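You operate a simulated robot arm through the tools that you are given. There is no shell and no other tool. Be economical: measure what you need, move in short steps, check, and stop when the job is done.

You are at the controls of a simulated two-armed robot. One attempt, no reset.

## Task
Pick up the blue roll with one hand, pass it to the other hand and put it on the right end of the grey table.

It is judged by the outcome, as a careful person would: the job done as asked, and still so three seconds after it is handed in. It fails if anything else is knocked over, pushed out of place, dropped, spilled or broken.

## Robot
Two 6-joint arms with two-finger grippers on one trunk, on a base that drives. Base frame: it is fixed to the floor where the robot stands at the start and does not move with it; the origin is under the middle of the robot, x ahead of it, y to its left, z up; the surface under the hand at the start is at about z = 0.79. Units: m, degrees, N and s.
The left shoulder is at the start at [0.03, 0.178, 0.963], the right one opposite. With the tool pointing down near the work surface each hand reaches from about 0.44 to 0.84 m from the robot's upright axis, wherever it stands, measured 20 degrees to its own side. Places, roughly: right end of the grey table (22x34 cm) [0.32, 0.78, 0.8]. Payload 2.54 kg a hand.
Tool frame (each hand has its own): the origin (TCP) lies between the finger pads and is the grasp point; the fingertips stand 0.03 m ahead of it; z points along the fingers, y is the line along which they close. Largest opening 0.116 m; the body of the gripper starts 0.095 m behind the TCP.
Orientation is told as [roll, pitch, yaw] about the base's x, y, z axes, in that order, counted from this pose: with the fingers straight down and closing along the base's y, the tool's x points along the base's -x, its y along +y and its z along -z.

## Interface
- The arms move only by the tool drive_tool. It takes "left_increments", "right_increments" or both (then of equal length, played together; a hand with none holds still); each is a list of rows, each an object of numbers (a shift or turn left out is 0, a gripper value left out holds the last): "ax", "ay", "az": the turn, a rotation vector about the base's x, y, z in degrees; "x", "y", "z": the shift along the base's x, y, z in mm; "fingers": the gripper command, from -1 (shut) to 1 (fully open), values between in proportion. In form: [{"ax": .., "ay": .., "az": .., "x": .., "y": .., "z": .., "fingers": ..}, ...]. A call has 1 to 20 rows; each row is the pose to reach, as a shift and turn from the pose commanded when the call began. A row lasts 0.2 s, in which the tool goes at most 0.05 m and 8.6 degrees; a call with a longer step from one row to the next is refused whole, and so is a gripper value outside its range. Where a pose cannot be reached the arm comes as near as it can. A force on the tool above 40 N (or 10 N above the force at the start of the call, whichever is more), or a blocked arm, ends the call early, and 0.2 s more pass. The fingers move at their own pace (about 0.153 m/s each) and stop on an object; they squeeze with about 27 N. The grip force told is the motor's: it shows also when the fingers shut on nothing. Time passes only in rows, and 0.2 s behind the last, so rows that repeat a pose let the fingers close. It gives the time, the measured TCP pose, the force on the tool (base axes), the opening and the grip force at its end, in the units of the frame above (readings bear some noise), with the torque about the TCP (base axes, N m) and any sound that the robot's microphone picked up, and new pictures: "views" is both (left out), scene, wrist or none (wrist: the cameras of the hands that moved).
- Cameras (640 x 400 px; columns grow to the right, rows downward): "scene" is now at [0.0089, 0.0274, 1.6726]; the picture's right is [0.63, -0.77, 0.00], its down [-0.67, -0.55, -0.49] and it looks along [0.38, 0.31, -0.87] (base axes); focal length 258 px, centre (320, 200). "left" rides on the left gripper at [0.069, 0.015, -0.122] in its tool frame; the picture's right is [-0.21, 0.98, 0.00], its down [-0.83, -0.18, -0.53] and it looks along [-0.52, -0.11, 0.85] (tool axes); focal length 251 px, centre (320, 200). "right" rides on the right gripper at [0.069, -0.015, -0.122] in its tool frame; the picture's right is [0.21, 0.98, 0.00], its down [-0.83, 0.18, -0.53] and it looks along [-0.52, 0.11, 0.85] (tool axes); focal length 251 px, centre (320, 200). There is no depth. A picture from a camera that has moved, and an enlarged one, comes with that camera's place and axes in the base frame and with its lens. The place of the scene camera against the robot may be out by one fixed shift of up to 0.025 m in any direction.
- slide_trunk(by): slides the trunk up (or, below 0, down) by that many m; the arms and the scene camera ride with it, the base frame stays. It gives what a move gives, with no picture.
- drive_base(legs): drives the robot by 1 to 6 legs, each [ahead, left, turn to the left] in m, m and degrees, along the robot's own axes; the way and the turn of a leg run together, so that a leg with both is an arc; at most 1.5 m and 180 degrees a leg. The arms and the cameras ride along, it lands a little off, and it stops where it bumps. It gives what a move gives, and a new picture of the scene camera.
- aim_head(pan, tilt): turns the head with the scene camera to pan (to the left, within 143 degrees either way) and tilt (down, from -29 to 69), counted from straight ahead of the robot. It gives what a move gives, and a new picture of the scene camera.
- inspect(camera, box): a new picture of the part [left, top, right, bottom] of that camera's present view, enlarged. It takes no simulated time.
- hand_in(): hands the job in; it is judged then, once.

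Go step by step. Nothing tells you exact positions but the pictures and the camera data: compare them with the known pose of the tool, close in by small moves and look again before you grip or let go. The budget is 120 turns and 260 pictures, counting those below and the enlarged ones. Unless the task says otherwise, let go and move clear before handing in, and close with one line.

The tools are called after ">>>" as a command line: name --argument value ..., lists and objects as JSON in quotes. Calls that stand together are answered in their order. drive_tool: Moves the arms, as the interface text tells. Its arguments: {"type":"object","properties":{"left_increments":{"type":"array","items":{"type":"object","properties":{"ax":{"type":"number"},"ay":{"type":"number"},"az":{"type":"number"},"x":{"type":"number"},"y":{"type":"number"},"z":{"type":"number"},"fingers":{"type":"number"}}}},"right_increments":{"type":"array","items":{"type":"object","properties":{"ax":{"type":"number"},"ay":{"type":"number"},"az":{"type":"number"},"x":{"type":"number"},"y":{"type":"number"},"z":{"type":"number"},"fingers":{"type":"number"}}}},"views":{"type":"string","enum":["both","scene","wrist","none"]}},"required":[]} The other tools are called the same way: slide_trunk (by) slides the trunk up or down; drive_base (legs) drives the base; aim_head (pan, tilt) turns the head that bears the scene camera; inspect (camera, box) takes an enlarged picture of a part of a camera's view; hand_in () hands the job in.

At the start:

```text
time: 0.0
left_eef_pos: [0.3791, 0.4516, 1.0422]
left_tcp_rot: [0.0, 0.0, 0.1]
left_ft_force: [0.0, 1.2, 0.2]
left_wrist_torque: [0.04, 0.03, 0.0]
left_gripper_width: 0.1159
left_grip_force: 0.2
right_eef_pos: [0.3606, 0.0451, 1.1072]
right_tcp_rot: [0.0, 0.0, -0.1]
right_ft_force: [-0.6, 0.3, 0.9]
right_wrist_torque: [-0.01, 0.03, -0.05]
right_gripper_width: 0.1159
right_grip_force: 0.1
trunk travel left (down, up): [-0.175, 0.365]
robot x, y, heading: [0.0012, -0.0009, -0.1]
head pan, tilt: [39.3, 60.4]
```

scene: 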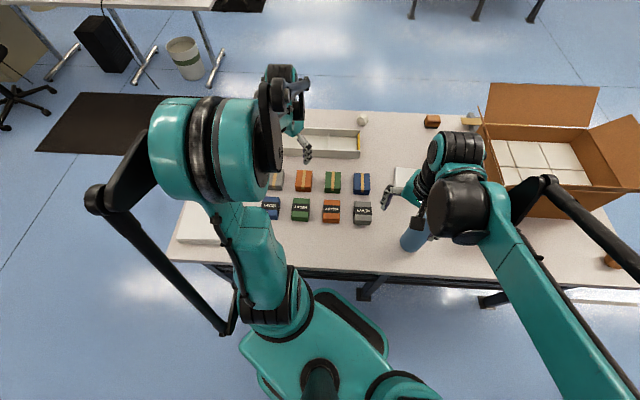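
right: 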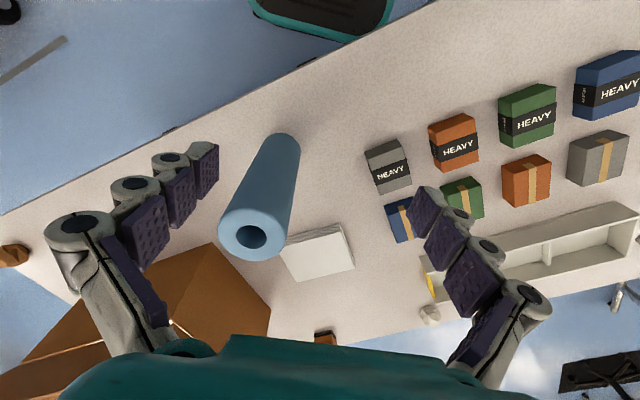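
left: 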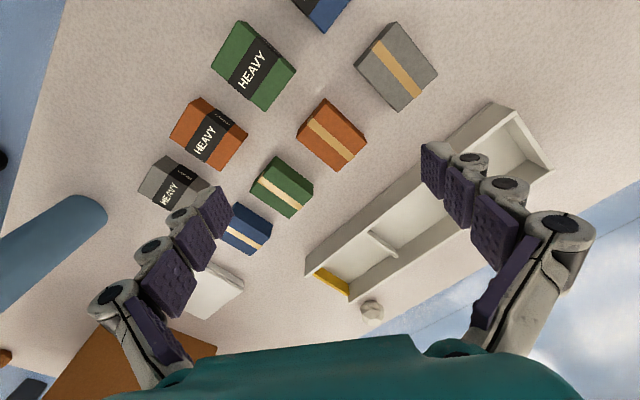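

The blue roll stands upright near [0.46, 0.0], about 0.25 m tall and 6 cm thick. I look at the target area next.

>>> aim_head --pan 75 --tilt 45

>>> inspect --camera "right" --box '[160, 80, 480, 280]'

```text
time: 1.0
left_eef_pos: [0.3797, 0.4511, 1.0423]
left_tcp_rot: [0.0, 0.0, 0.0]
left_ft_force: [-0.1, 1.4, 0.2]
left_wrist_torque: [0.01, 0.01, 0.01]
left_gripper_width: 0.116
left_grip_force: 0.1
right_eef_pos: [0.3616, 0.0451, 1.106]
right_tcp_rot: [0.0, 0.0, 0.0]
right_ft_force: [0.6, -0.4, -0.4]
right_wrist_torque: [0.01, -0.01, 0.02]
right_gripper_width: 0.116
right_grip_force: 0.2
trunk travel left (down, up): [-0.175, 0.365]
robot x, y, heading: [0.0002, -0.001, -0.1]
head pan, tilt: [75.0, 45.0]
camera scene: at [-0.0212, 0.0639, 1.6926], right [0.97, -0.26, 0.0], down [-0.18, -0.68, -0.71], along [0.18, 0.68, -0.71], focal length 258 px, centre (320, 200)
```

scene: 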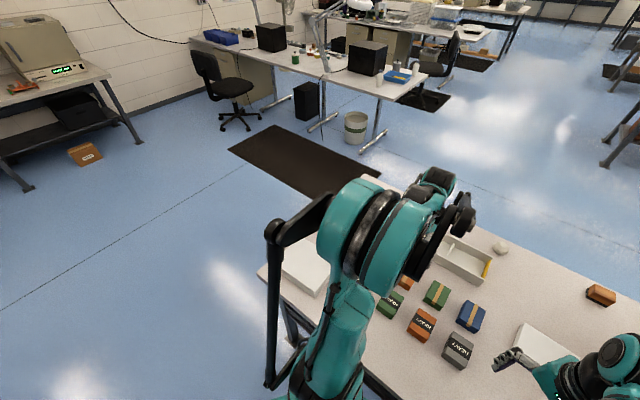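

```text
2.00 times, centred on (320, 180) of right
camera zoom: at [0.2922, 0.0308, 1.2296], right [-0.21, 0.98, 0.0], down [0.83, 0.18, 0.53], along [0.52, 0.11, -0.85], focal length 503 px, centre (320, 240)
```

zoom: 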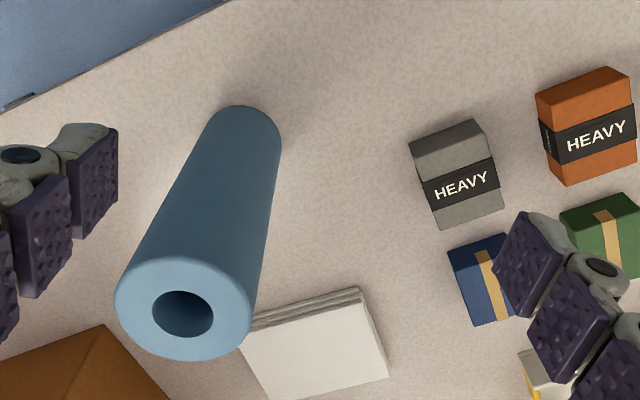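

The target [0.32, 0.78] lies hidden behind the left arm. I move the left hand over that end to see it with its camera.

>>> drive_tool --left_increments '[{"y": 40, "x": -15, "z": 20}, {"y": 80, "x": -30, "z": 40}, {"y": 120, "x": -45, "z": 60}, {"y": 160, "x": -60, "z": 80}, {"y": 200, "x": -75, "z": 100}, {"y": 200, "x": -75, "z": 100}]'

```text
time: 2.4
left_eef_pos: [0.3037, 0.6545, 1.1409]
left_tcp_rot: [0.0, 0.0, 0.0]
left_ft_force: [-0.2, 0.0, 0.2]
left_wrist_torque: [0.03, 0.0, 0.02]
left_gripper_width: 0.1157
left_grip_force: 0.1
right_eef_pos: [0.3601, 0.0448, 1.1071]
right_tcp_rot: [0.0, 0.0, 0.0]
right_ft_force: [-0.9, 0.2, 0.1]
right_wrist_torque: [0.05, 0.01, 0.03]
right_gripper_width: 0.1157
right_grip_force: 0.0
trunk travel left (down, up): [-0.175, 0.365]
robot x, y, heading: [0.0007, -0.0043, 0.3]
head pan, tilt: [75.0, 45.0]
camera scene: at [-0.0209, 0.0629, 1.6926], right [0.97, -0.26, 0.0], down [-0.18, -0.68, -0.71], along [0.18, 0.68, -0.71], focal length 258 px, centre (320, 200)
camera left: at [0.2343, 0.669, 1.2612], right [0.21, 0.98, 0.0], down [0.83, -0.18, 0.53], along [0.52, -0.11, -0.85], focal length 251 px, centre (320, 200)
```

scene: 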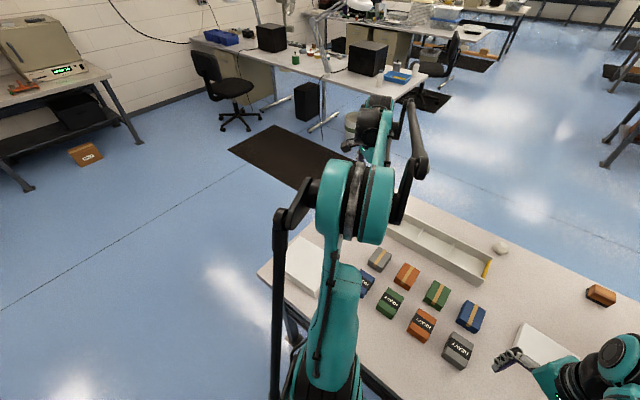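
left: 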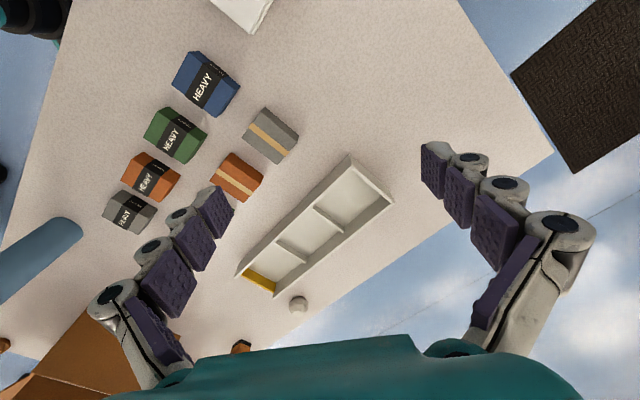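

The far-left area near [0.32, 0.78] is clear. The roll's axis is at about [0.465, -0.002], with its top at z ≈ 1.04, so I bring the right hand over it.

>>> drive_tool --right_increments '[{"x": 25, "y": -12, "z": 10, "fingers": 1}, {"x": 52, "y": -24, "z": 20}, {"x": 80, "y": -36, "z": 20}, {"x": 105, "y": -47, "z": 20}, {"x": 105, "y": -47, "z": 20}]' --views "wrist"

>>> aim_head --pan 0 --tilt 55

```text
time: 3.6
left_eef_pos: [0.3029, 0.6544, 1.1392]
left_tcp_rot: [0.0, -0.1, -0.1]
left_ft_force: [-0.5, -0.5, 0.6]
left_wrist_torque: [-0.02, -0.02, 0.0]
left_gripper_width: 0.116
left_grip_force: 0.2
right_eef_pos: [0.4627, -0.002, 1.1277]
right_tcp_rot: [0.0, -0.1, 0.0]
right_ft_force: [0.1, 0.3, -0.3]
right_wrist_torque: [0.02, -0.02, 0.03]
right_gripper_width: 0.1159
right_grip_force: 0.1
trunk travel left (down, up): [-0.175, 0.365]
robot x, y, heading: [-0.0023, -0.0031, 0.1]
head pan, tilt: [75.0, 45.0]
camera right: at [0.394, -0.0163, 1.2503], right [-0.21, 0.98, 0.0], down [0.83, 0.18, 0.53], along [0.52, 0.11, -0.85], focal length 251 px, centre (320, 200)
```

right: 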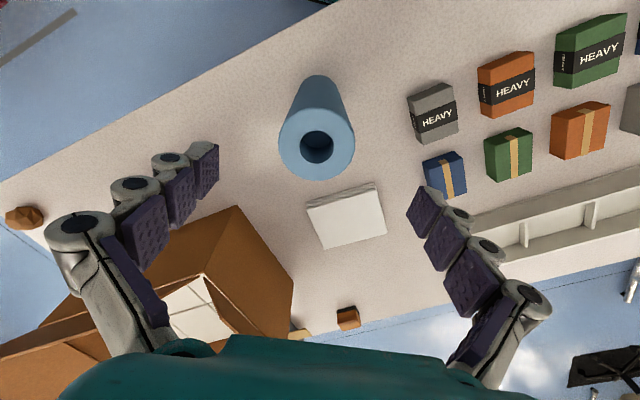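

```text
time: 5.1
left_eef_pos: [0.3038, 0.6547, 1.1395]
left_tcp_rot: [0.0, -0.1, 0.0]
left_ft_force: [0.0, 0.7, -0.3]
left_wrist_torque: [0.02, -0.02, -0.01]
left_gripper_width: 0.1161
left_grip_force: 0.0
right_eef_pos: [0.4617, -0.0016, 1.1293]
right_tcp_rot: [0.0, 0.0, 0.0]
right_ft_force: [0.0, 0.5, -0.1]
right_wrist_torque: [0.02, -0.02, -0.01]
right_gripper_width: 0.1161
right_grip_force: 0.1
trunk travel left (down, up): [-0.175, 0.365]
robot x, y, heading: [-0.0024, 0.0001, 0.0]
head pan, tilt: [0.0, 55.0]
camera scene: at [0.0299, -0.0145, 1.6792], right [0.0, -1.0, 0.0], down [-0.82, 0.0, -0.57], along [0.57, 0.0, -0.82], focal length 258 px, centre (320, 200)
```

scene: 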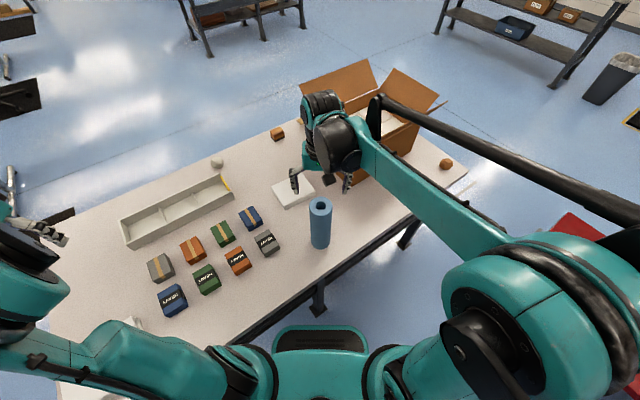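

The roll's axis measures about [0.466, -0.004]. The fingers straddle it, so I lower to a TCP height of about 1.0 and check before closing.

>>> drive_tool --right_increments '[{"x": 4, "y": -2, "z": -30}, {"x": 4, "y": -2, "z": -60}, {"x": 4, "y": -2, "z": -90}, {"x": 4, "y": -2, "z": -128}, {"x": 4, "y": -2, "z": -128}]'

```text
time: 6.3
left_eef_pos: [0.3025, 0.6547, 1.1397]
left_tcp_rot: [0.1, 0.0, 0.0]
left_ft_force: [-0.3, 0.3, 0.1]
left_wrist_torque: [0.0, -0.02, 0.01]
left_gripper_width: 0.1158
left_grip_force: 0.0
right_eef_pos: [0.4697, -0.0026, 0.9972]
right_tcp_rot: [0.0, 0.0, 0.0]
right_ft_force: [-1.0, 0.3, -0.1]
right_wrist_torque: [-0.01, 0.01, 0.05]
right_gripper_width: 0.1159
right_grip_force: 0.0
trunk travel left (down, up): [-0.175, 0.365]
robot x, y, heading: [0.0045, -0.0036, 0.2]
head pan, tilt: [0.0, 55.0]
camera scene: at [0.0292, -0.0146, 1.6792], right [0.0, -1.0, 0.0], down [-0.82, 0.0, -0.57], along [0.57, 0.0, -0.82], focal length 258 px, centre (320, 200)
camera right: at [0.4004, -0.0178, 1.1202], right [-0.21, 0.98, 0.0], down [0.83, 0.18, 0.53], along [0.52, 0.11, -0.85], focal length 251 px, centre (320, 200)
```

scene: 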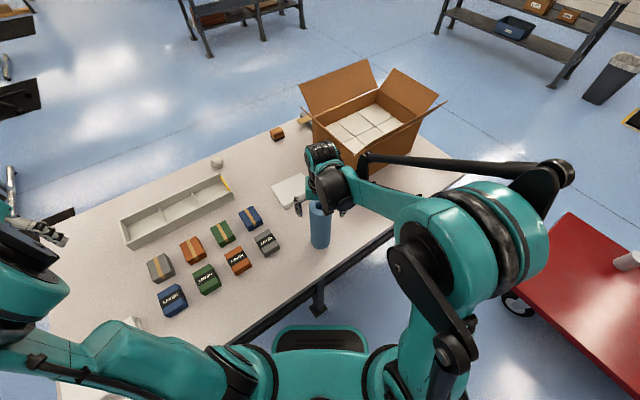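
right: 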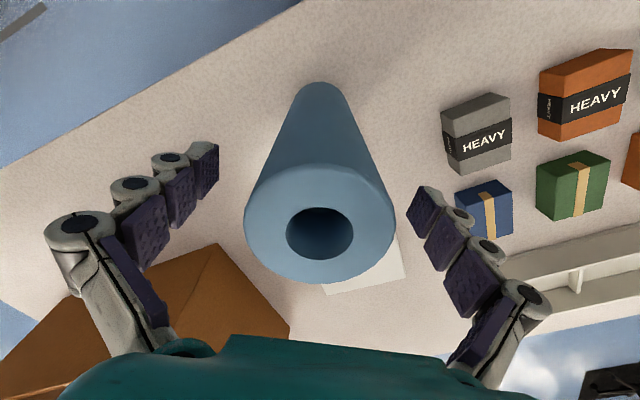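

The roll is centred between the fingers. I close and let it settle.

>>> drive_tool --right_increments '[{"x": -2, "fingers": 0.3}, {"x": -2, "fingers": -1}, {"x": -2, "fingers": -1}, {"x": -2, "fingers": -1}, {"x": -2, "fingers": -1}]' --views "wrist"

```text
time: 7.5
left_eef_pos: [0.3024, 0.6553, 1.1403]
left_tcp_rot: [0.1, 0.1, 0.1]
left_ft_force: [-0.7, -0.5, -0.1]
left_wrist_torque: [0.02, -0.03, -0.01]
left_gripper_width: 0.1161
left_grip_force: 0.1
right_eef_pos: [0.4679, -0.0025, 0.9983]
right_tcp_rot: [0.0, 0.0, -0.1]
right_ft_force: [-2.1, 0.6, -0.1]
right_wrist_torque: [0.0, 0.15, -0.06]
right_gripper_width: 0.0708
right_grip_force: 27.3
trunk travel left (down, up): [-0.175, 0.365]
robot x, y, heading: [0.0006, -0.0043, -0.0]
head pan, tilt: [0.0, 55.0]
camera right: at [0.3989, -0.0177, 1.1211], right [-0.21, 0.98, 0.0], down [0.83, 0.18, 0.53], along [0.52, 0.11, -0.85], focal length 251 px, centre (320, 200)
```

right: 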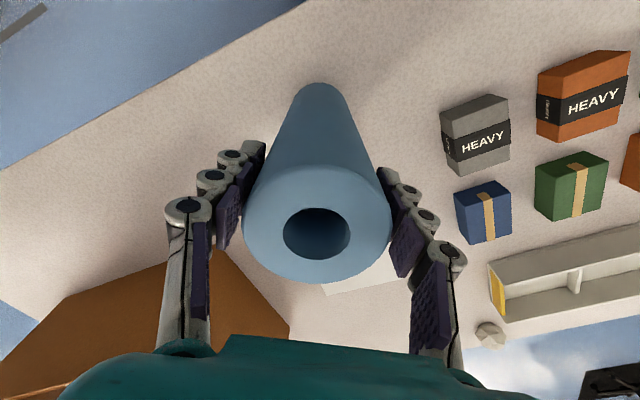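

The grip is firm at 7 cm. I lift the roll straight up.

>>> drive_tool --right_increments '[{"z": 10}, {"z": 30}, {"z": 60}, {"z": 90}, {"z": 120}, {"z": 150}, {"z": 170}, {"z": 170}]'

```text
time: 9.3
left_eef_pos: [0.3033, 0.6559, 1.1396]
left_tcp_rot: [0.0, 0.0, 0.0]
left_ft_force: [0.6, 0.5, -0.5]
left_wrist_torque: [0.0, -0.02, 0.01]
left_gripper_width: 0.116
left_grip_force: 0.1
right_eef_pos: [0.4693, -0.0035, 1.1692]
right_tcp_rot: [0.1, -0.1, 0.0]
right_ft_force: [-0.4, -0.5, -2.7]
right_wrist_torque: [0.01, 0.01, 0.02]
right_gripper_width: 0.0708
right_grip_force: 26.7
trunk travel left (down, up): [-0.175, 0.365]
robot x, y, heading: [0.0011, -0.0, 0.3]
head pan, tilt: [0.0, 55.0]
camera scene: at [0.0301, -0.0146, 1.6791], right [0.0, -1.0, 0.0], down [-0.82, 0.0, -0.57], along [0.57, 0.0, -0.82], focal length 258 px, centre (320, 200)
camera right: at [0.4003, -0.019, 1.2912], right [-0.21, 0.98, 0.0], down [0.83, 0.18, 0.53], along [0.52, 0.11, -0.85], focal length 251 px, centre (320, 200)
```

scene: 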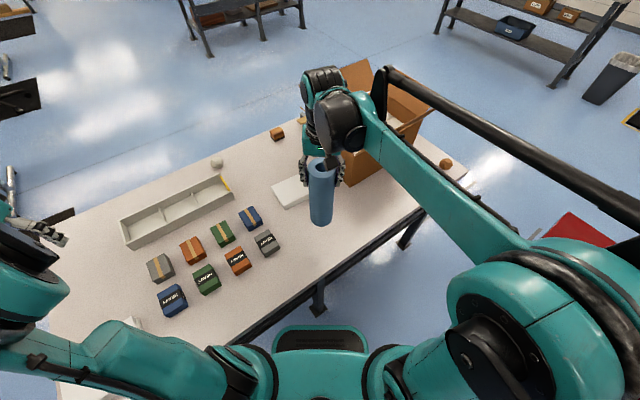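
right: 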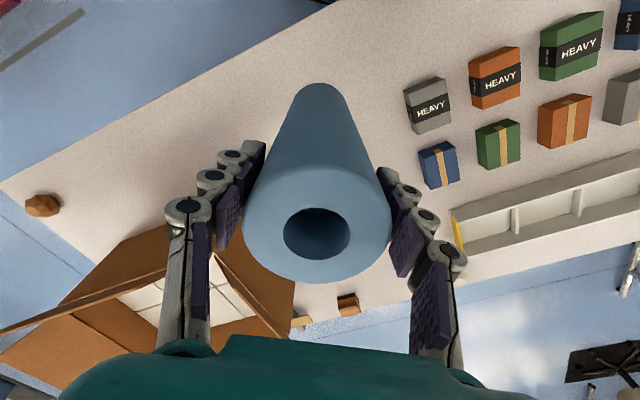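

The roll is up and stable. I bring it forward and centre for the handover, while the left hand comes in and yaws toward it.

>>> drive_tool --right_increments '[{"x": 15, "y": 7, "z": 5}, {"x": 32, "y": 15, "z": 12}, {"x": 48, "y": 23, "z": 20}, {"x": 64, "y": 31, "z": 30}, {"x": 80, "y": 39, "z": 40}, {"x": 96, "y": 46, "z": 50}, {"x": 111, "y": 53, "z": 50}, {"x": 111, "y": 53, "z": 50}]' --left_increments '[{"az": -7, "x": 17, "y": -32}, {"az": -14, "x": 33, "y": -64}, {"az": -21, "x": 50, "y": -96}, {"az": -28, "x": 66, "y": -128}, {"az": -35, "x": 83, "y": -160}, {"az": -42, "x": 100, "y": -195}, {"az": -50, "x": 117, "y": -230}, {"az": -50, "x": 117, "y": -230}]'

```text
time: 11.1
left_eef_pos: [0.4218, 0.4213, 1.1423]
left_tcp_rot: [0.1, 0.0, -50.1]
left_ft_force: [-0.5, -0.4, 0.5]
left_wrist_torque: [0.0, -0.01, 0.04]
left_gripper_width: 0.1163
left_grip_force: 0.0
right_eef_pos: [0.5779, 0.0509, 1.2212]
right_tcp_rot: [0.0, -0.1, 0.0]
right_ft_force: [-0.3, 0.4, -2.6]
right_wrist_torque: [-0.01, -0.01, 0.02]
right_gripper_width: 0.071
right_grip_force: 27.2
trunk travel left (down, up): [-0.175, 0.365]
robot x, y, heading: [0.0032, 0.0013, 0.1]
head pan, tilt: [0.0, 55.0]
camera scene: at [0.0292, -0.014, 1.6792], right [0.0, -1.0, 0.0], down [-0.82, 0.0, -0.57], along [0.57, 0.0, -0.82], focal length 258 px, centre (320, 200)
camera right: at [0.51, 0.035, 1.3438], right [-0.21, 0.98, 0.0], down [0.83, 0.18, 0.53], along [0.52, 0.11, -0.85], focal length 251 px, centre (320, 200)
camera left: at [0.3892, 0.483, 1.2634], right [0.89, 0.46, 0.0], down [0.39, -0.75, 0.53], along [0.25, -0.47, -0.85], focal length 251 px, centre (320, 200)
```

scene: 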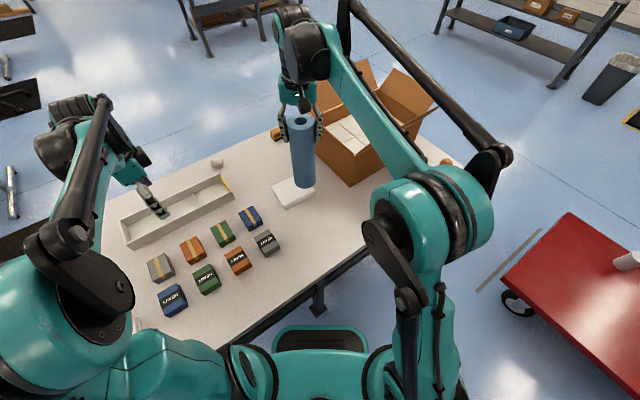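
right: 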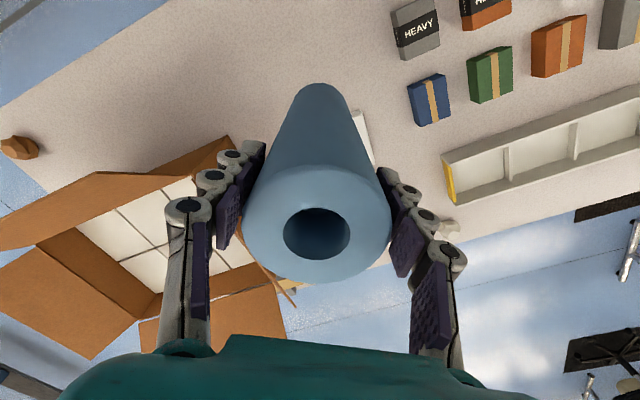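
left: 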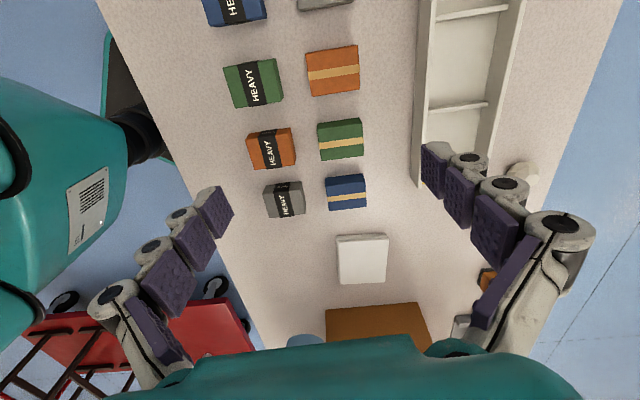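

Now I tilt the left hand by 65° so that its fingers point toward the roll, staying clear of it.

>>> drive_tool --left_increments '[{"ax": -6.2, "ay": -5.2}, {"ax": -12.4, "ay": -10.4}, {"ax": -18.6, "ay": -15.6}, {"ax": -24.8, "ay": -20.8}, {"ax": -31, "ay": -26, "z": -10}, {"ax": -37.2, "ay": -31.2, "z": -20}, {"ax": -43.5, "ay": -36.5, "z": -30}, {"ax": -49.8, "ay": -41.8, "z": -37}, {"ax": -49.8, "ay": -41.8, "z": -37}]'

```text
time: 13.1
left_eef_pos: [0.4212, 0.4191, 1.1084]
left_tcp_rot: [-0.1, -65.1, -50.1]
left_ft_force: [0.9, -0.4, 1.0]
left_wrist_torque: [-0.02, -0.01, 0.01]
left_gripper_width: 0.116
left_grip_force: 0.0
right_eef_pos: [0.5787, 0.0486, 1.2209]
right_tcp_rot: [0.1, 0.1, -0.1]
right_ft_force: [-0.7, -0.2, -3.1]
right_wrist_torque: [0.01, 0.04, -0.03]
right_gripper_width: 0.0708
right_grip_force: 27.3
trunk travel left (down, up): [-0.175, 0.365]
robot x, y, heading: [-0.001, -0.0008, -0.0]
head pan, tilt: [0.0, 55.0]
camera scene: at [0.0299, -0.0155, 1.6792], right [0.0, -1.0, 0.0], down [-0.82, 0.0, -0.57], along [0.57, 0.0, -0.82], focal length 258 px, centre (320, 200)
camera left: at [0.343, 0.5358, 1.0949], right [0.81, 0.56, 0.19], down [-0.23, -0.01, 0.97], along [0.55, -0.83, 0.12], focal length 251 px, centre (320, 200)
```

scene: 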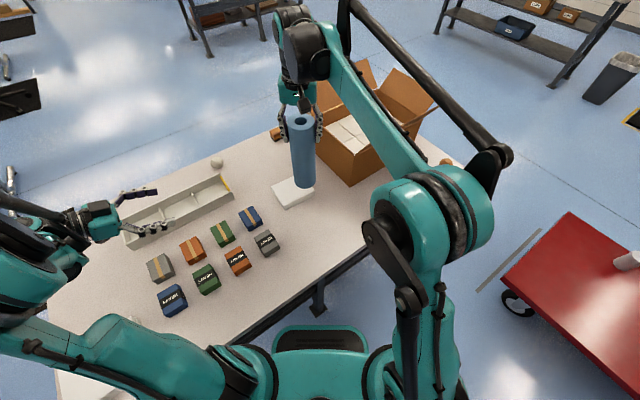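
left: 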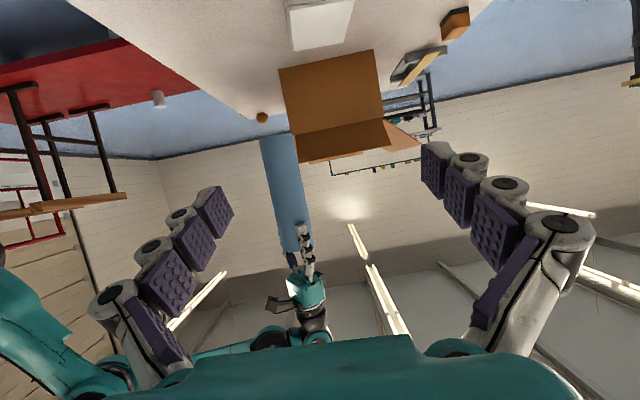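

The tilt is reached and the roll is visible between the fingers. I move to a pre-grasp about 13 cm short of the roll.

>>> drive_tool --left_increments '[{"x": 10, "y": -40}, {"x": 20, "y": -80}, {"x": 32, "y": -120}, {"x": 43, "y": -160}, {"x": 54, "y": -200}, {"x": 64, "y": -235}, {"x": 73, "y": -267, "z": -3}, {"x": 73, "y": -267, "z": -3}]'

```text
time: 14.9
left_eef_pos: [0.4925, 0.1553, 1.1014]
left_tcp_rot: [-0.1, -65.1, -49.9]
left_ft_force: [0.8, 0.3, 0.2]
left_wrist_torque: [-0.02, 0.04, -0.01]
left_gripper_width: 0.1161
left_grip_force: 0.0
right_eef_pos: [0.579, 0.0501, 1.221]
right_tcp_rot: [0.1, -0.1, 0.0]
right_ft_force: [0.6, 0.0, -2.2]
right_wrist_torque: [-0.01, 0.04, 0.0]
right_gripper_width: 0.0708
right_grip_force: 26.7
trunk travel left (down, up): [-0.175, 0.365]
robot x, y, heading: [0.0003, 0.0006, 0.2]
head pan, tilt: [0.0, 55.0]
camera scene: at [0.0301, -0.0138, 1.6791], right [0.0, -1.0, 0.0], down [-0.82, 0.0, -0.57], along [0.57, 0.0, -0.82], focal length 258 px, centre (320, 200)
camera left: at [0.4147, 0.272, 1.0899], right [0.81, 0.56, 0.19], down [-0.23, -0.01, 0.97], along [0.55, -0.83, 0.12], focal length 251 px, centre (320, 200)
```

scene: 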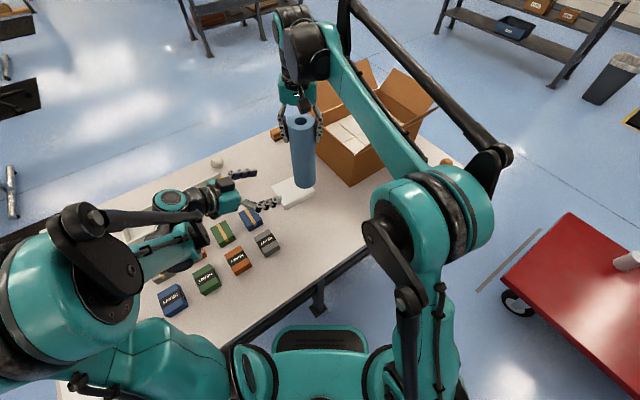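
left: 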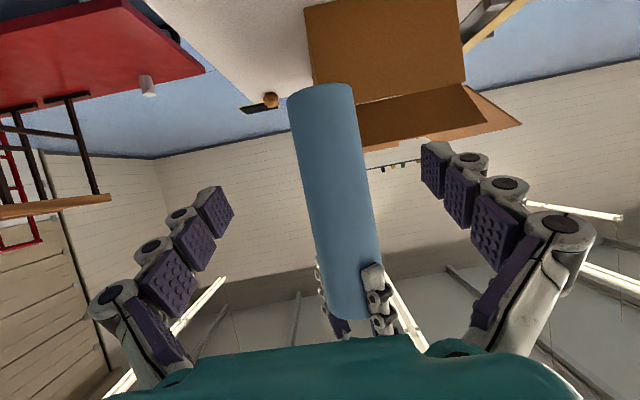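

Centred and clear; the roll's bottom is at z ≈ 1.007. I advance until the roll's axis is at the left TCP.

>>> drive_tool --left_increments '[{"x": 18, "y": -22}, {"x": 36, "y": -44}, {"x": 54, "y": -66}, {"x": 70, "y": -86}, {"x": 85, "y": -104}, {"x": 85, "y": -104}]'

```text
time: 16.3
left_eef_pos: [0.5803, 0.0509, 1.1045]
left_tcp_rot: [0.1, -65.0, -50.0]
left_ft_force: [-0.2, 0.3, -0.5]
left_wrist_torque: [0.01, -0.03, -0.02]
left_gripper_width: 0.116
left_grip_force: 0.0
right_eef_pos: [0.5786, 0.05, 1.2212]
right_tcp_rot: [0.0, 0.0, 0.0]
right_ft_force: [0.4, 0.3, -2.2]
right_wrist_torque: [-0.03, -0.01, -0.01]
right_gripper_width: 0.0707
right_grip_force: 27.0
trunk travel left (down, up): [-0.175, 0.365]
robot x, y, heading: [0.0014, -0.0052, 0.1]
head pan, tilt: [0.0, 55.0]
camera scene: at [0.0297, -0.0142, 1.6792], right [0.0, -1.0, 0.0], down [-0.82, 0.0, -0.57], along [0.57, 0.0, -0.82], focal length 258 px, centre (320, 200)
camera left: at [0.5018, 0.1664, 1.0932], right [0.81, 0.56, 0.19], down [-0.23, -0.01, 0.97], along [0.55, -0.83, 0.12], focal length 251 px, centre (320, 200)
```

scene: 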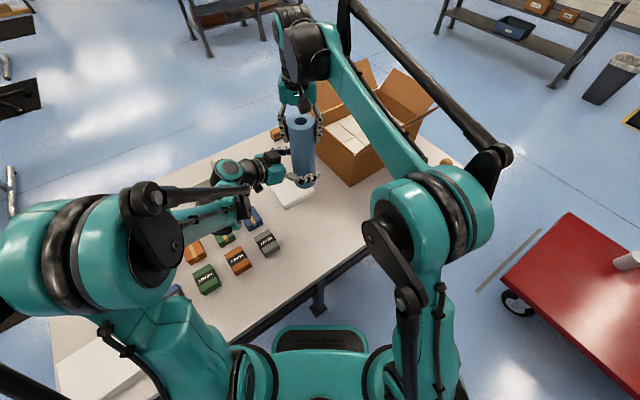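
left: 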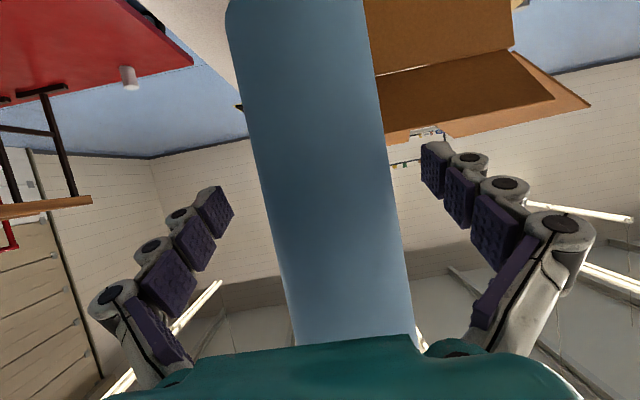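

The roll is centred between the left fingers. I close the left hand while the right still holds.

>>> drive_tool --left_increments '[{"fingers": 0.3}, {"fingers": -1}, {"fingers": -1}, {"fingers": -1}, {"fingers": -1}]' --views "wrist"

```text
time: 17.5
left_eef_pos: [0.5816, 0.0517, 1.1061]
left_tcp_rot: [0.0, -65.1, -49.9]
left_ft_force: [11.2, 19.1, 0.8]
left_wrist_torque: [-1.13, 0.59, 0.55]
left_gripper_width: 0.0702
left_grip_force: 27.0
right_eef_pos: [0.5795, 0.049, 1.2225]
right_tcp_rot: [0.0, 0.1, -0.1]
right_ft_force: [-11.2, -18.6, -1.0]
right_wrist_torque: [-1.07, 0.74, -0.52]
right_gripper_width: 0.0708
right_grip_force: 26.9
trunk travel left (down, up): [-0.175, 0.365]
robot x, y, heading: [-0.001, -0.0006, -0.1]
head pan, tilt: [0.0, 55.0]
camera left: at [0.5021, 0.167, 1.0931], right [0.81, 0.56, 0.19], down [-0.23, -0.01, 0.97], along [0.55, -0.83, 0.12], focal length 251 px, centre (320, 200)
```

left: 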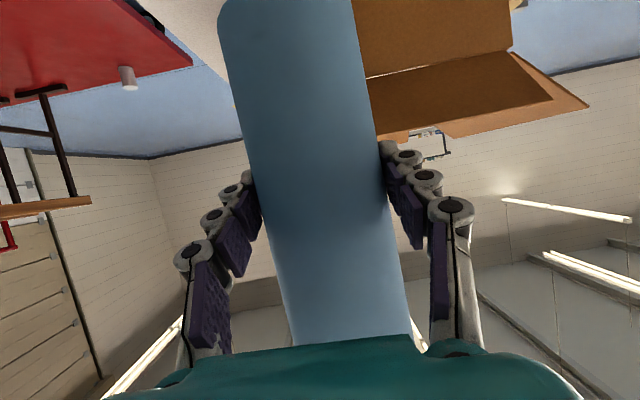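

Both hands hold, with about 22 N of side load from a slight offset. I relieve it with a small left shift before the right lets go.

>>> drive_tool --left_increments '[{"x": 1, "y": 1.7}, {"x": 2, "y": 3}, {"x": 2, "y": 3}]' --views "none"

```text
time: 18.3
left_eef_pos: [0.581, 0.0523, 1.1048]
left_tcp_rot: [-0.1, -65.1, -50.0]
left_ft_force: [5.7, 4.2, 8.4]
left_wrist_torque: [-0.18, 0.17, 0.47]
left_gripper_width: 0.0703
left_grip_force: 27.0
right_eef_pos: [0.5797, 0.0507, 1.222]
right_tcp_rot: [0.1, -0.1, 0.1]
right_ft_force: [-5.1, -5.1, -11.0]
right_wrist_torque: [-0.4, 0.49, -0.46]
right_gripper_width: 0.0711
right_grip_force: 26.7
trunk travel left (down, up): [-0.175, 0.365]
robot x, y, heading: [0.0007, 0.001, -0.0]
head pan, tilt: [0.0, 55.0]
```

The load is low now. The right hand opens and withdraws upward.

>>> drive_tool --right_increments '[{"fingers": 0.2}, {"fingers": 1}, {"fingers": 1}, {"fingers": 1, "z": 25}, {"z": 50}, {"z": 75}, {"z": 100}, {"z": 125}, {"z": 125}]'

```text
time: 20.3
left_eef_pos: [0.5813, 0.0543, 1.104]
left_tcp_rot: [0.0, -65.1, -50.1]
left_ft_force: [-0.1, -0.1, -0.5]
left_wrist_torque: [0.02, 0.02, -0.02]
left_gripper_width: 0.07
left_grip_force: 27.5
right_eef_pos: [0.5791, 0.0466, 1.3443]
right_tcp_rot: [0.0, -0.1, 0.0]
right_ft_force: [0.8, -0.2, -0.4]
right_wrist_torque: [0.01, 0.0, 0.0]
right_gripper_width: 0.1161
right_grip_force: 0.0
trunk travel left (down, up): [-0.175, 0.365]
robot x, y, heading: [-0.0015, 0.0011, -0.2]
head pan, tilt: [0.0, 55.0]
camera scene: at [0.0293, -0.0149, 1.6792], right [0.0, -1.0, 0.0], down [-0.82, 0.0, -0.57], along [0.57, 0.0, -0.82], focal length 258 px, centre (320, 200)
camera right: at [0.5109, 0.0321, 1.4675], right [-0.21, 0.98, 0.0], down [0.83, 0.18, 0.53], along [0.52, 0.11, -0.85], focal length 251 px, centre (320, 200)
```

scene: 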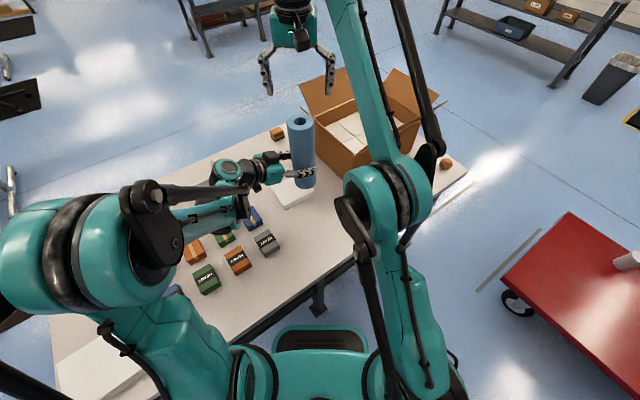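
right: 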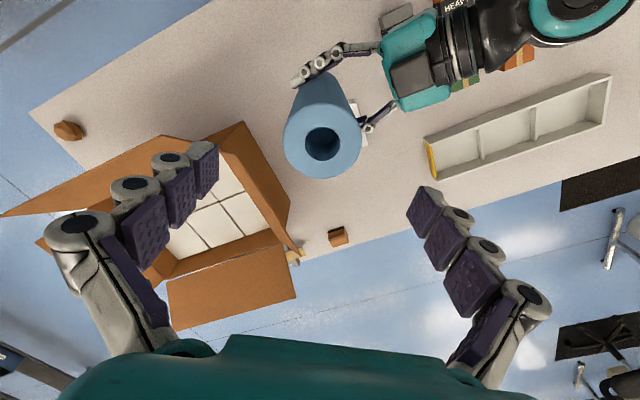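

The left hand now holds the roll alone. I swing it left toward the target along an outward arc, halfway first.

>>> drive_tool --left_increments '[{"x": -3, "y": 20, "az": 2.5}, {"x": -8, "y": 58, "az": 7}, {"x": -13, "y": 98, "az": 12}, {"x": -18, "y": 140, "az": 17}, {"x": -24, "y": 182, "az": 22}, {"x": -30, "y": 224, "az": 27}, {"x": -36, "y": 266, "az": 32}, {"x": -42, "y": 306, "az": 37}, {"x": -48, "y": 340, "az": 41}, {"x": -51, "y": 360, "az": 43}, {"x": -51, "y": 360, "az": 43}]'

>>> aim_head --pan 60 --tilt 50

```text
time: 22.7
left_eef_pos: [0.5307, 0.4139, 1.1027]
left_tcp_rot: [0.0, -65.1, -7.0]
left_ft_force: [0.4, -0.1, -1.4]
left_wrist_torque: [0.01, 0.03, -0.01]
left_gripper_width: 0.0701
left_grip_force: 27.2
right_eef_pos: [0.5808, 0.047, 1.3448]
right_tcp_rot: [0.0, 0.1, -0.1]
right_ft_force: [1.4, 0.6, 0.2]
right_wrist_torque: [0.02, -0.02, 0.03]
right_gripper_width: 0.116
right_grip_force: 0.0
trunk travel left (down, up): [-0.175, 0.365]
robot x, y, heading: [0.0, -0.001, -0.2]
head pan, tilt: [0.0, 55.0]
camera scene: at [0.0301, -0.0147, 1.6791], right [0.0, -1.0, 0.0], down [-0.82, 0.0, -0.57], along [0.57, 0.0, -0.82], focal length 258 px, centre (320, 200)
camera left: at [0.3939, 0.4444, 1.0908], right [0.21, 0.96, 0.19], down [-0.16, -0.16, 0.97], along [0.97, -0.23, 0.12], focal length 251 px, centre (320, 200)
```

scene: 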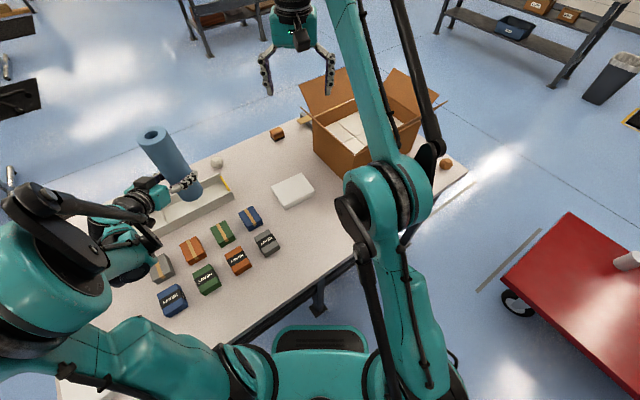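
left: 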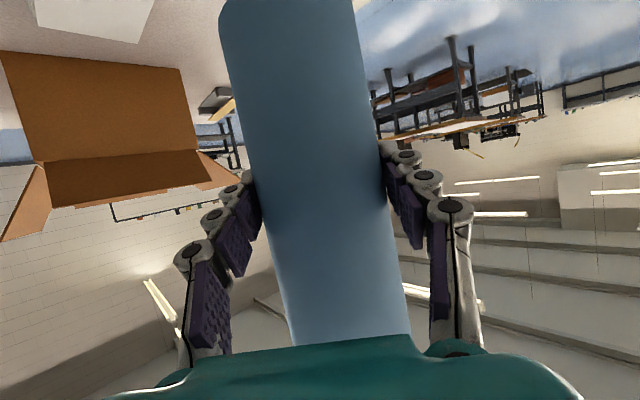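

```text
time: 24.0
left_eef_pos: [0.5313, 0.4136, 1.1027]
left_tcp_rot: [-0.2, -64.9, -7.0]
left_ft_force: [-0.7, 0.1, 0.3]
left_wrist_torque: [0.0, -0.02, 0.0]
left_gripper_width: 0.0699
left_grip_force: 27.4
right_eef_pos: [0.5793, 0.0482, 1.3459]
right_tcp_rot: [0.1, 0.0, 0.0]
right_ft_force: [-1.5, 0.2, -0.7]
right_wrist_torque: [0.01, 0.01, 0.01]
right_gripper_width: 0.1162
right_grip_force: 0.0
trunk travel left (down, up): [-0.175, 0.365]
robot x, y, heading: [0.0003, 0.0014, 0.1]
head pan, tilt: [60.0, 50.0]
camera scene: at [-0.0034, 0.0523, 1.6856], right [0.87, -0.5, 0.0], down [-0.38, -0.66, -0.64], along [0.32, 0.56, -0.77], focal length 258 px, centre (320, 200)
```

scene: 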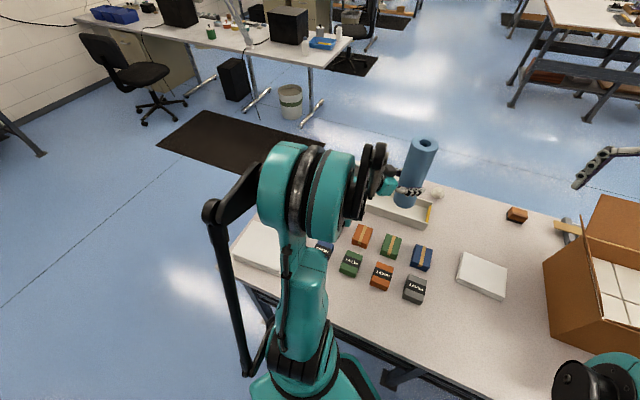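

All is well so far; I continue to above the target.

>>> drive_tool --left_increments '[{"x": -6, "y": 20, "az": 3}, {"x": -20, "y": 58, "az": 8}, {"x": -38, "y": 96, "az": 13}, {"x": -60, "y": 133, "az": 18}, {"x": -84, "y": 170, "az": 23}, {"x": -108, "y": 207, "az": 28}, {"x": -132, "y": 244, "az": 33}, {"x": -156, "y": 280, "az": 38}, {"x": -178, "y": 316, "az": 42}, {"x": -198, "y": 347, "az": 45}, {"x": -211, "y": 366, "az": 47}, {"x": -211, "y": 366, "az": 47}]'

```text
time: 26.6
left_eef_pos: [0.3159, 0.7819, 1.101]
left_tcp_rot: [-0.1, -65.0, 40.1]
left_ft_force: [-0.1, 0.4, -0.3]
left_wrist_torque: [-0.03, 0.03, -0.01]
left_gripper_width: 0.0702
left_grip_force: 26.8
right_eef_pos: [0.5799, 0.0482, 1.3445]
right_tcp_rot: [0.0, 0.0, 0.0]
right_ft_force: [0.5, 0.1, -0.6]
right_wrist_torque: [0.01, 0.02, -0.01]
right_gripper_width: 0.1159
right_grip_force: 0.1
trunk travel left (down, up): [-0.175, 0.365]
robot x, y, heading: [0.0, 0.0028, -0.0]
head pan, tilt: [60.0, 50.0]
camera scene: at [-0.0035, 0.0523, 1.6857], right [0.87, -0.5, 0.0], down [-0.38, -0.66, -0.64], along [0.32, 0.56, -0.77], focal length 258 px, centre (320, 200)
camera left: at [0.1997, 0.7029, 1.0894], right [-0.56, 0.81, 0.19], down [0.01, -0.23, 0.97], along [0.83, 0.55, 0.12], focal length 251 px, centre (320, 200)
```

scene: 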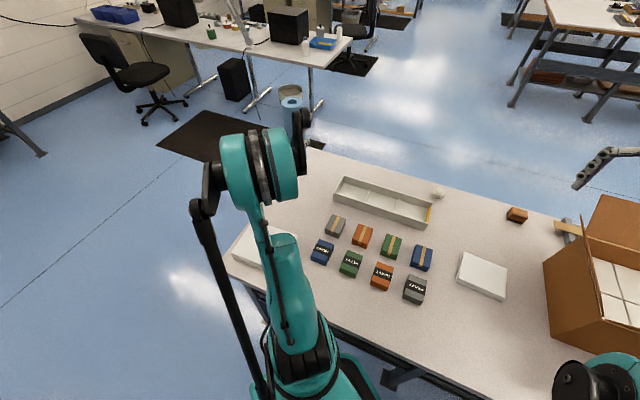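
left: 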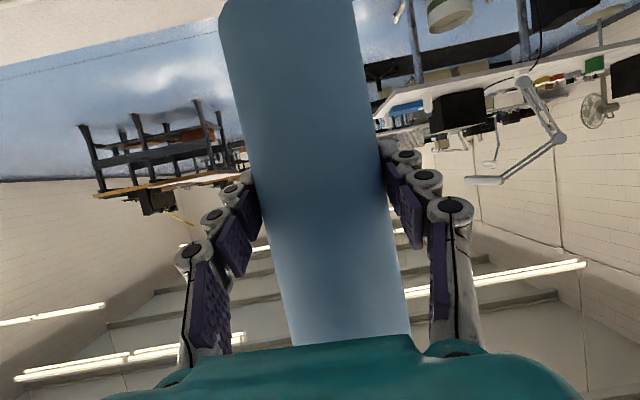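

The roll is above the target spot, which is clear and well inside the table edge. I lower it most of the way.

>>> drive_tool --left_increments '[{"z": -15, "x": 3}, {"z": -40, "x": 3}, {"z": -70, "x": 3}, {"z": -100, "x": 3}, {"z": -130, "x": 3}, {"z": -160, "x": 3}, {"z": -185, "x": 3}, {"z": -200, "x": 3}, {"z": -200, "x": 3}]'

```text
time: 28.6
left_eef_pos: [0.3222, 0.7768, 0.9008]
left_tcp_rot: [-0.1, -65.0, 40.0]
left_ft_force: [0.7, 0.2, 0.3]
left_wrist_torque: [0.0, 0.01, 0.0]
left_gripper_width: 0.07
left_grip_force: 26.8
right_eef_pos: [0.5796, 0.0485, 1.3447]
right_tcp_rot: [0.1, 0.0, -0.1]
right_ft_force: [-0.4, -0.9, -0.4]
right_wrist_torque: [0.02, 0.01, 0.04]
right_gripper_width: 0.1159
right_grip_force: 0.0
trunk travel left (down, up): [-0.175, 0.365]
robot x, y, heading: [0.004, -0.0006, 0.1]
head pan, tilt: [60.0, 50.0]
camera scene: at [-0.0037, 0.0523, 1.6857], right [0.87, -0.5, 0.0], down [-0.38, -0.66, -0.64], along [0.32, 0.56, -0.77], focal length 258 px, centre (320, 200)
camera left: at [0.205, 0.6982, 0.8894], right [-0.56, 0.81, 0.19], down [0.01, -0.23, 0.97], along [0.83, 0.55, 0.12], focal length 251 px, centre (320, 200)
```

scene: 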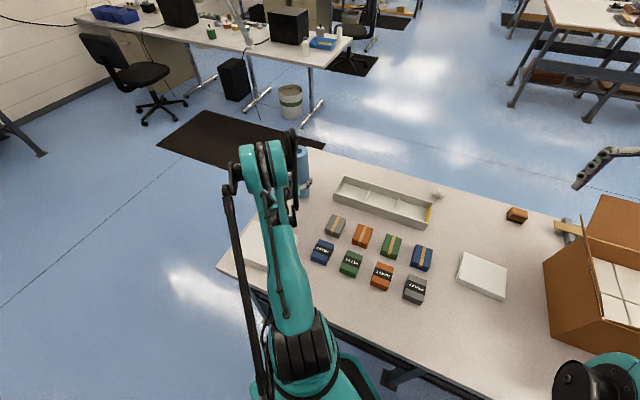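
left: 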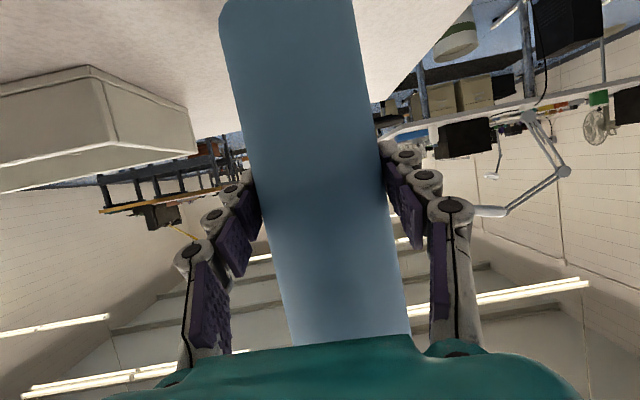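

About 2 cm remain. I lower in fine steps until contact shows.

>>> drive_tool --left_increments '[{"z": -6}, {"z": -11}, {"z": -14}, {"z": -16}, {"z": -18}, {"z": -18}]' --views "wrist"

```text
time: 30.0
left_eef_pos: [0.3232, 0.7825, 0.8862]
left_tcp_rot: [0.0, -65.0, 40.0]
left_ft_force: [-1.2, -0.5, -0.3]
left_wrist_torque: [-0.01, 0.05, 0.02]
left_gripper_width: 0.0703
left_grip_force: 26.7
left hand out of reach, approached as far as the arm can: row 3, 4, 5, 6
right_eef_pos: [0.5794, 0.0481, 1.3452]
right_tcp_rot: [0.0, 0.0, 0.0]
right_ft_force: [0.4, 0.4, 0.5]
right_wrist_torque: [0.01, -0.01, -0.05]
right_gripper_width: 0.116
right_grip_force: 0.1
trunk travel left (down, up): [-0.175, 0.365]
robot x, y, heading: [0.0017, -0.0004, 0.0]
head pan, tilt: [60.0, 50.0]
camera left: at [0.2067, 0.7043, 0.8745], right [-0.56, 0.81, 0.19], down [0.01, -0.22, 0.97], along [0.83, 0.55, 0.11], focal length 251 px, centre (320, 200)
```

left: 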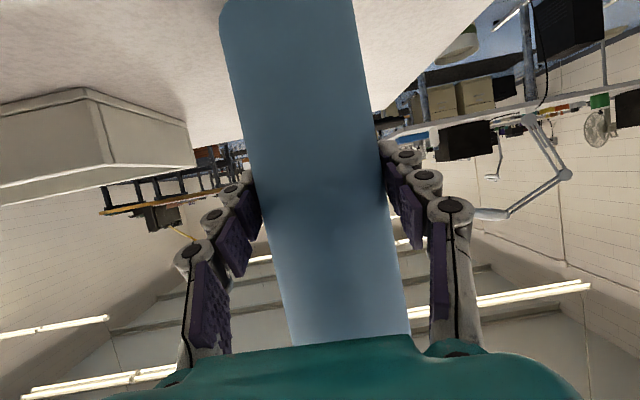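

The arm is at its reach limit just above the table, so I lower the last millimetres with the trunk.

>>> slide_trunk --by -0.003

```text
time: 30.5
left_eef_pos: [0.324, 0.7819, 0.8829]
left_tcp_rot: [-0.1, -64.9, 40.0]
left_ft_force: [0.1, 0.0, 0.1]
left_wrist_torque: [-0.02, 0.0, 0.0]
left_gripper_width: 0.07
left_grip_force: 26.9
right_eef_pos: [0.5804, 0.0478, 1.3409]
right_tcp_rot: [0.0, -0.1, 0.0]
right_ft_force: [-0.5, -0.3, 0.4]
right_wrist_torque: [-0.02, 0.01, 0.02]
right_gripper_width: 0.1162
right_grip_force: 0.1
trunk travel left (down, up): [-0.172, 0.368]
robot x, y, heading: [-0.005, -0.0025, 0.2]
head pan, tilt: [60.0, 50.0]
```

>>> slide_trunk --by -0.002

```text
time: 31.0
left_eef_pos: [0.3234, 0.782, 0.8829]
left_tcp_rot: [0.0, -65.0, 40.0]
left_ft_force: [3.0, 1.9, 12.6]
left_wrist_torque: [0.44, 0.08, -0.05]
left_gripper_width: 0.0699
left_grip_force: 27.5
right_eef_pos: [0.5806, 0.0465, 1.3399]
right_tcp_rot: [0.0, 0.0, 0.0]
right_ft_force: [-0.5, 0.1, 0.6]
right_wrist_torque: [-0.03, 0.04, 0.0]
right_gripper_width: 0.116
right_grip_force: 0.1
trunk travel left (down, up): [-0.17, 0.37]
robot x, y, heading: [0.0013, 0.002, 0.0]
head pan, tilt: [60.0, 50.0]
```

Contact is made, with 12 N on the table. I open the left hand in place and look.

>>> drive_tool --left_increments '[{"fingers": -0.2}, {"fingers": 0.4}, {"fingers": 1}, {"fingers": 1}, {"fingers": 1}]'

```text
time: 32.2
left_eef_pos: [0.3247, 0.7834, 0.8823]
left_tcp_rot: [-0.2, -65.0, 40.0]
left_ft_force: [0.2, -0.1, 0.1]
left_wrist_torque: [0.0, -0.02, 0.0]
left_gripper_width: 0.1161
left_grip_force: 0.0
right_eef_pos: [0.5788, 0.0473, 1.3392]
right_tcp_rot: [-0.1, 0.0, 0.1]
right_ft_force: [0.3, 0.4, 0.1]
right_wrist_torque: [-0.02, -0.04, 0.0]
right_gripper_width: 0.116
right_grip_force: 0.0
trunk travel left (down, up): [-0.17, 0.37]
robot x, y, heading: [-0.001, -0.0011, -0.1]
head pan, tilt: [60.0, 50.0]
camera scene: at [-0.0038, 0.0522, 1.6807], right [0.87, -0.5, 0.0], down [-0.38, -0.66, -0.64], along [0.32, 0.56, -0.77], focal length 258 px, centre (320, 200)
camera left: at [0.2066, 0.7041, 0.8698], right [-0.56, 0.81, 0.19], down [0.01, -0.22, 0.97], along [0.83, 0.55, 0.11], focal length 251 px, centre (320, 200)
```

scene: 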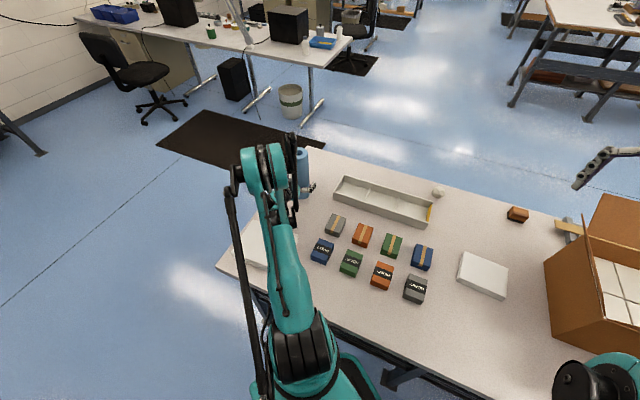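
left: 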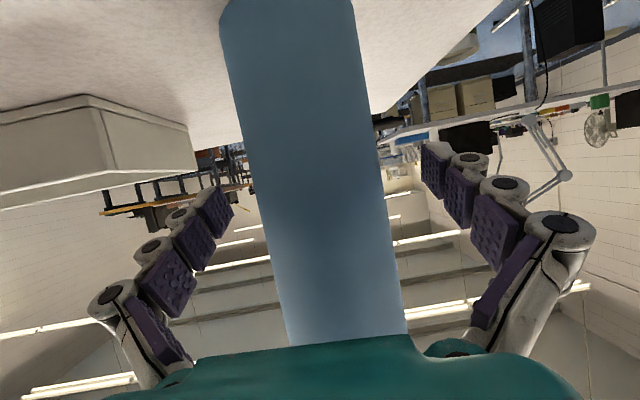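

The roll stands free and the fingers are clear of it. I retreat straight back and slightly up.

>>> drive_tool --left_increments '[{"x": -8, "y": -6, "z": 4}, {"x": -23, "y": -19, "z": 12}, {"x": -38, "y": -32, "z": 24}, {"x": -54, "y": -45, "z": 38}, {"x": -69, "y": -58, "z": 54}, {"x": -84, "y": -71, "z": 74}, {"x": -92, "y": -77, "z": 100}, {"x": -92, "y": -77, "z": 140}, {"x": -92, "y": -77, "z": 180}, {"x": -92, "y": -77, "z": 220}, {"x": -92, "y": -77, "z": 220}]'

```text
time: 34.6
left_eef_pos: [0.2338, 0.7039, 1.1027]
left_tcp_rot: [-0.1, -64.9, 40.0]
left_ft_force: [-0.3, 0.4, 0.6]
left_wrist_torque: [-0.03, 0.0, -0.04]
left_gripper_width: 0.1161
left_grip_force: 0.0
left hand out of reach, approached as far as the arm can: row 1, 2, 3, 4, 5, 6
right_eef_pos: [0.58, 0.0488, 1.3398]
right_tcp_rot: [0.0, 0.0, 0.0]
right_ft_force: [-0.5, -0.3, 0.1]
right_wrist_torque: [-0.04, -0.01, -0.04]
right_gripper_width: 0.1161
right_grip_force: 0.1
trunk travel left (down, up): [-0.17, 0.37]
robot x, y, heading: [0.0028, -0.0011, -0.3]
head pan, tilt: [60.0, 50.0]
camera scene: at [-0.0037, 0.0532, 1.6806], right [0.87, -0.5, 0.0], down [-0.38, -0.66, -0.64], along [0.32, 0.56, -0.77], focal length 258 px, centre (320, 200)
camera left: at [0.1159, 0.6257, 1.0907], right [-0.56, 0.81, 0.19], down [0.01, -0.22, 0.97], along [0.83, 0.55, 0.11], focal length 251 px, centre (320, 200)
```

scene: 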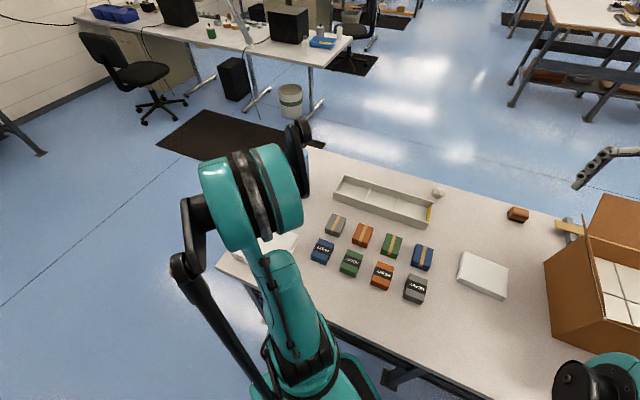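
left: 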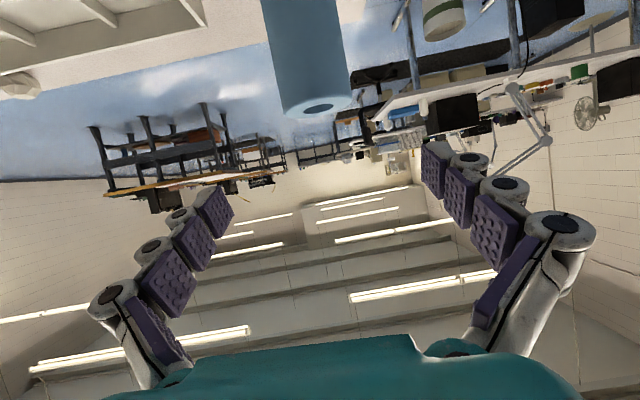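

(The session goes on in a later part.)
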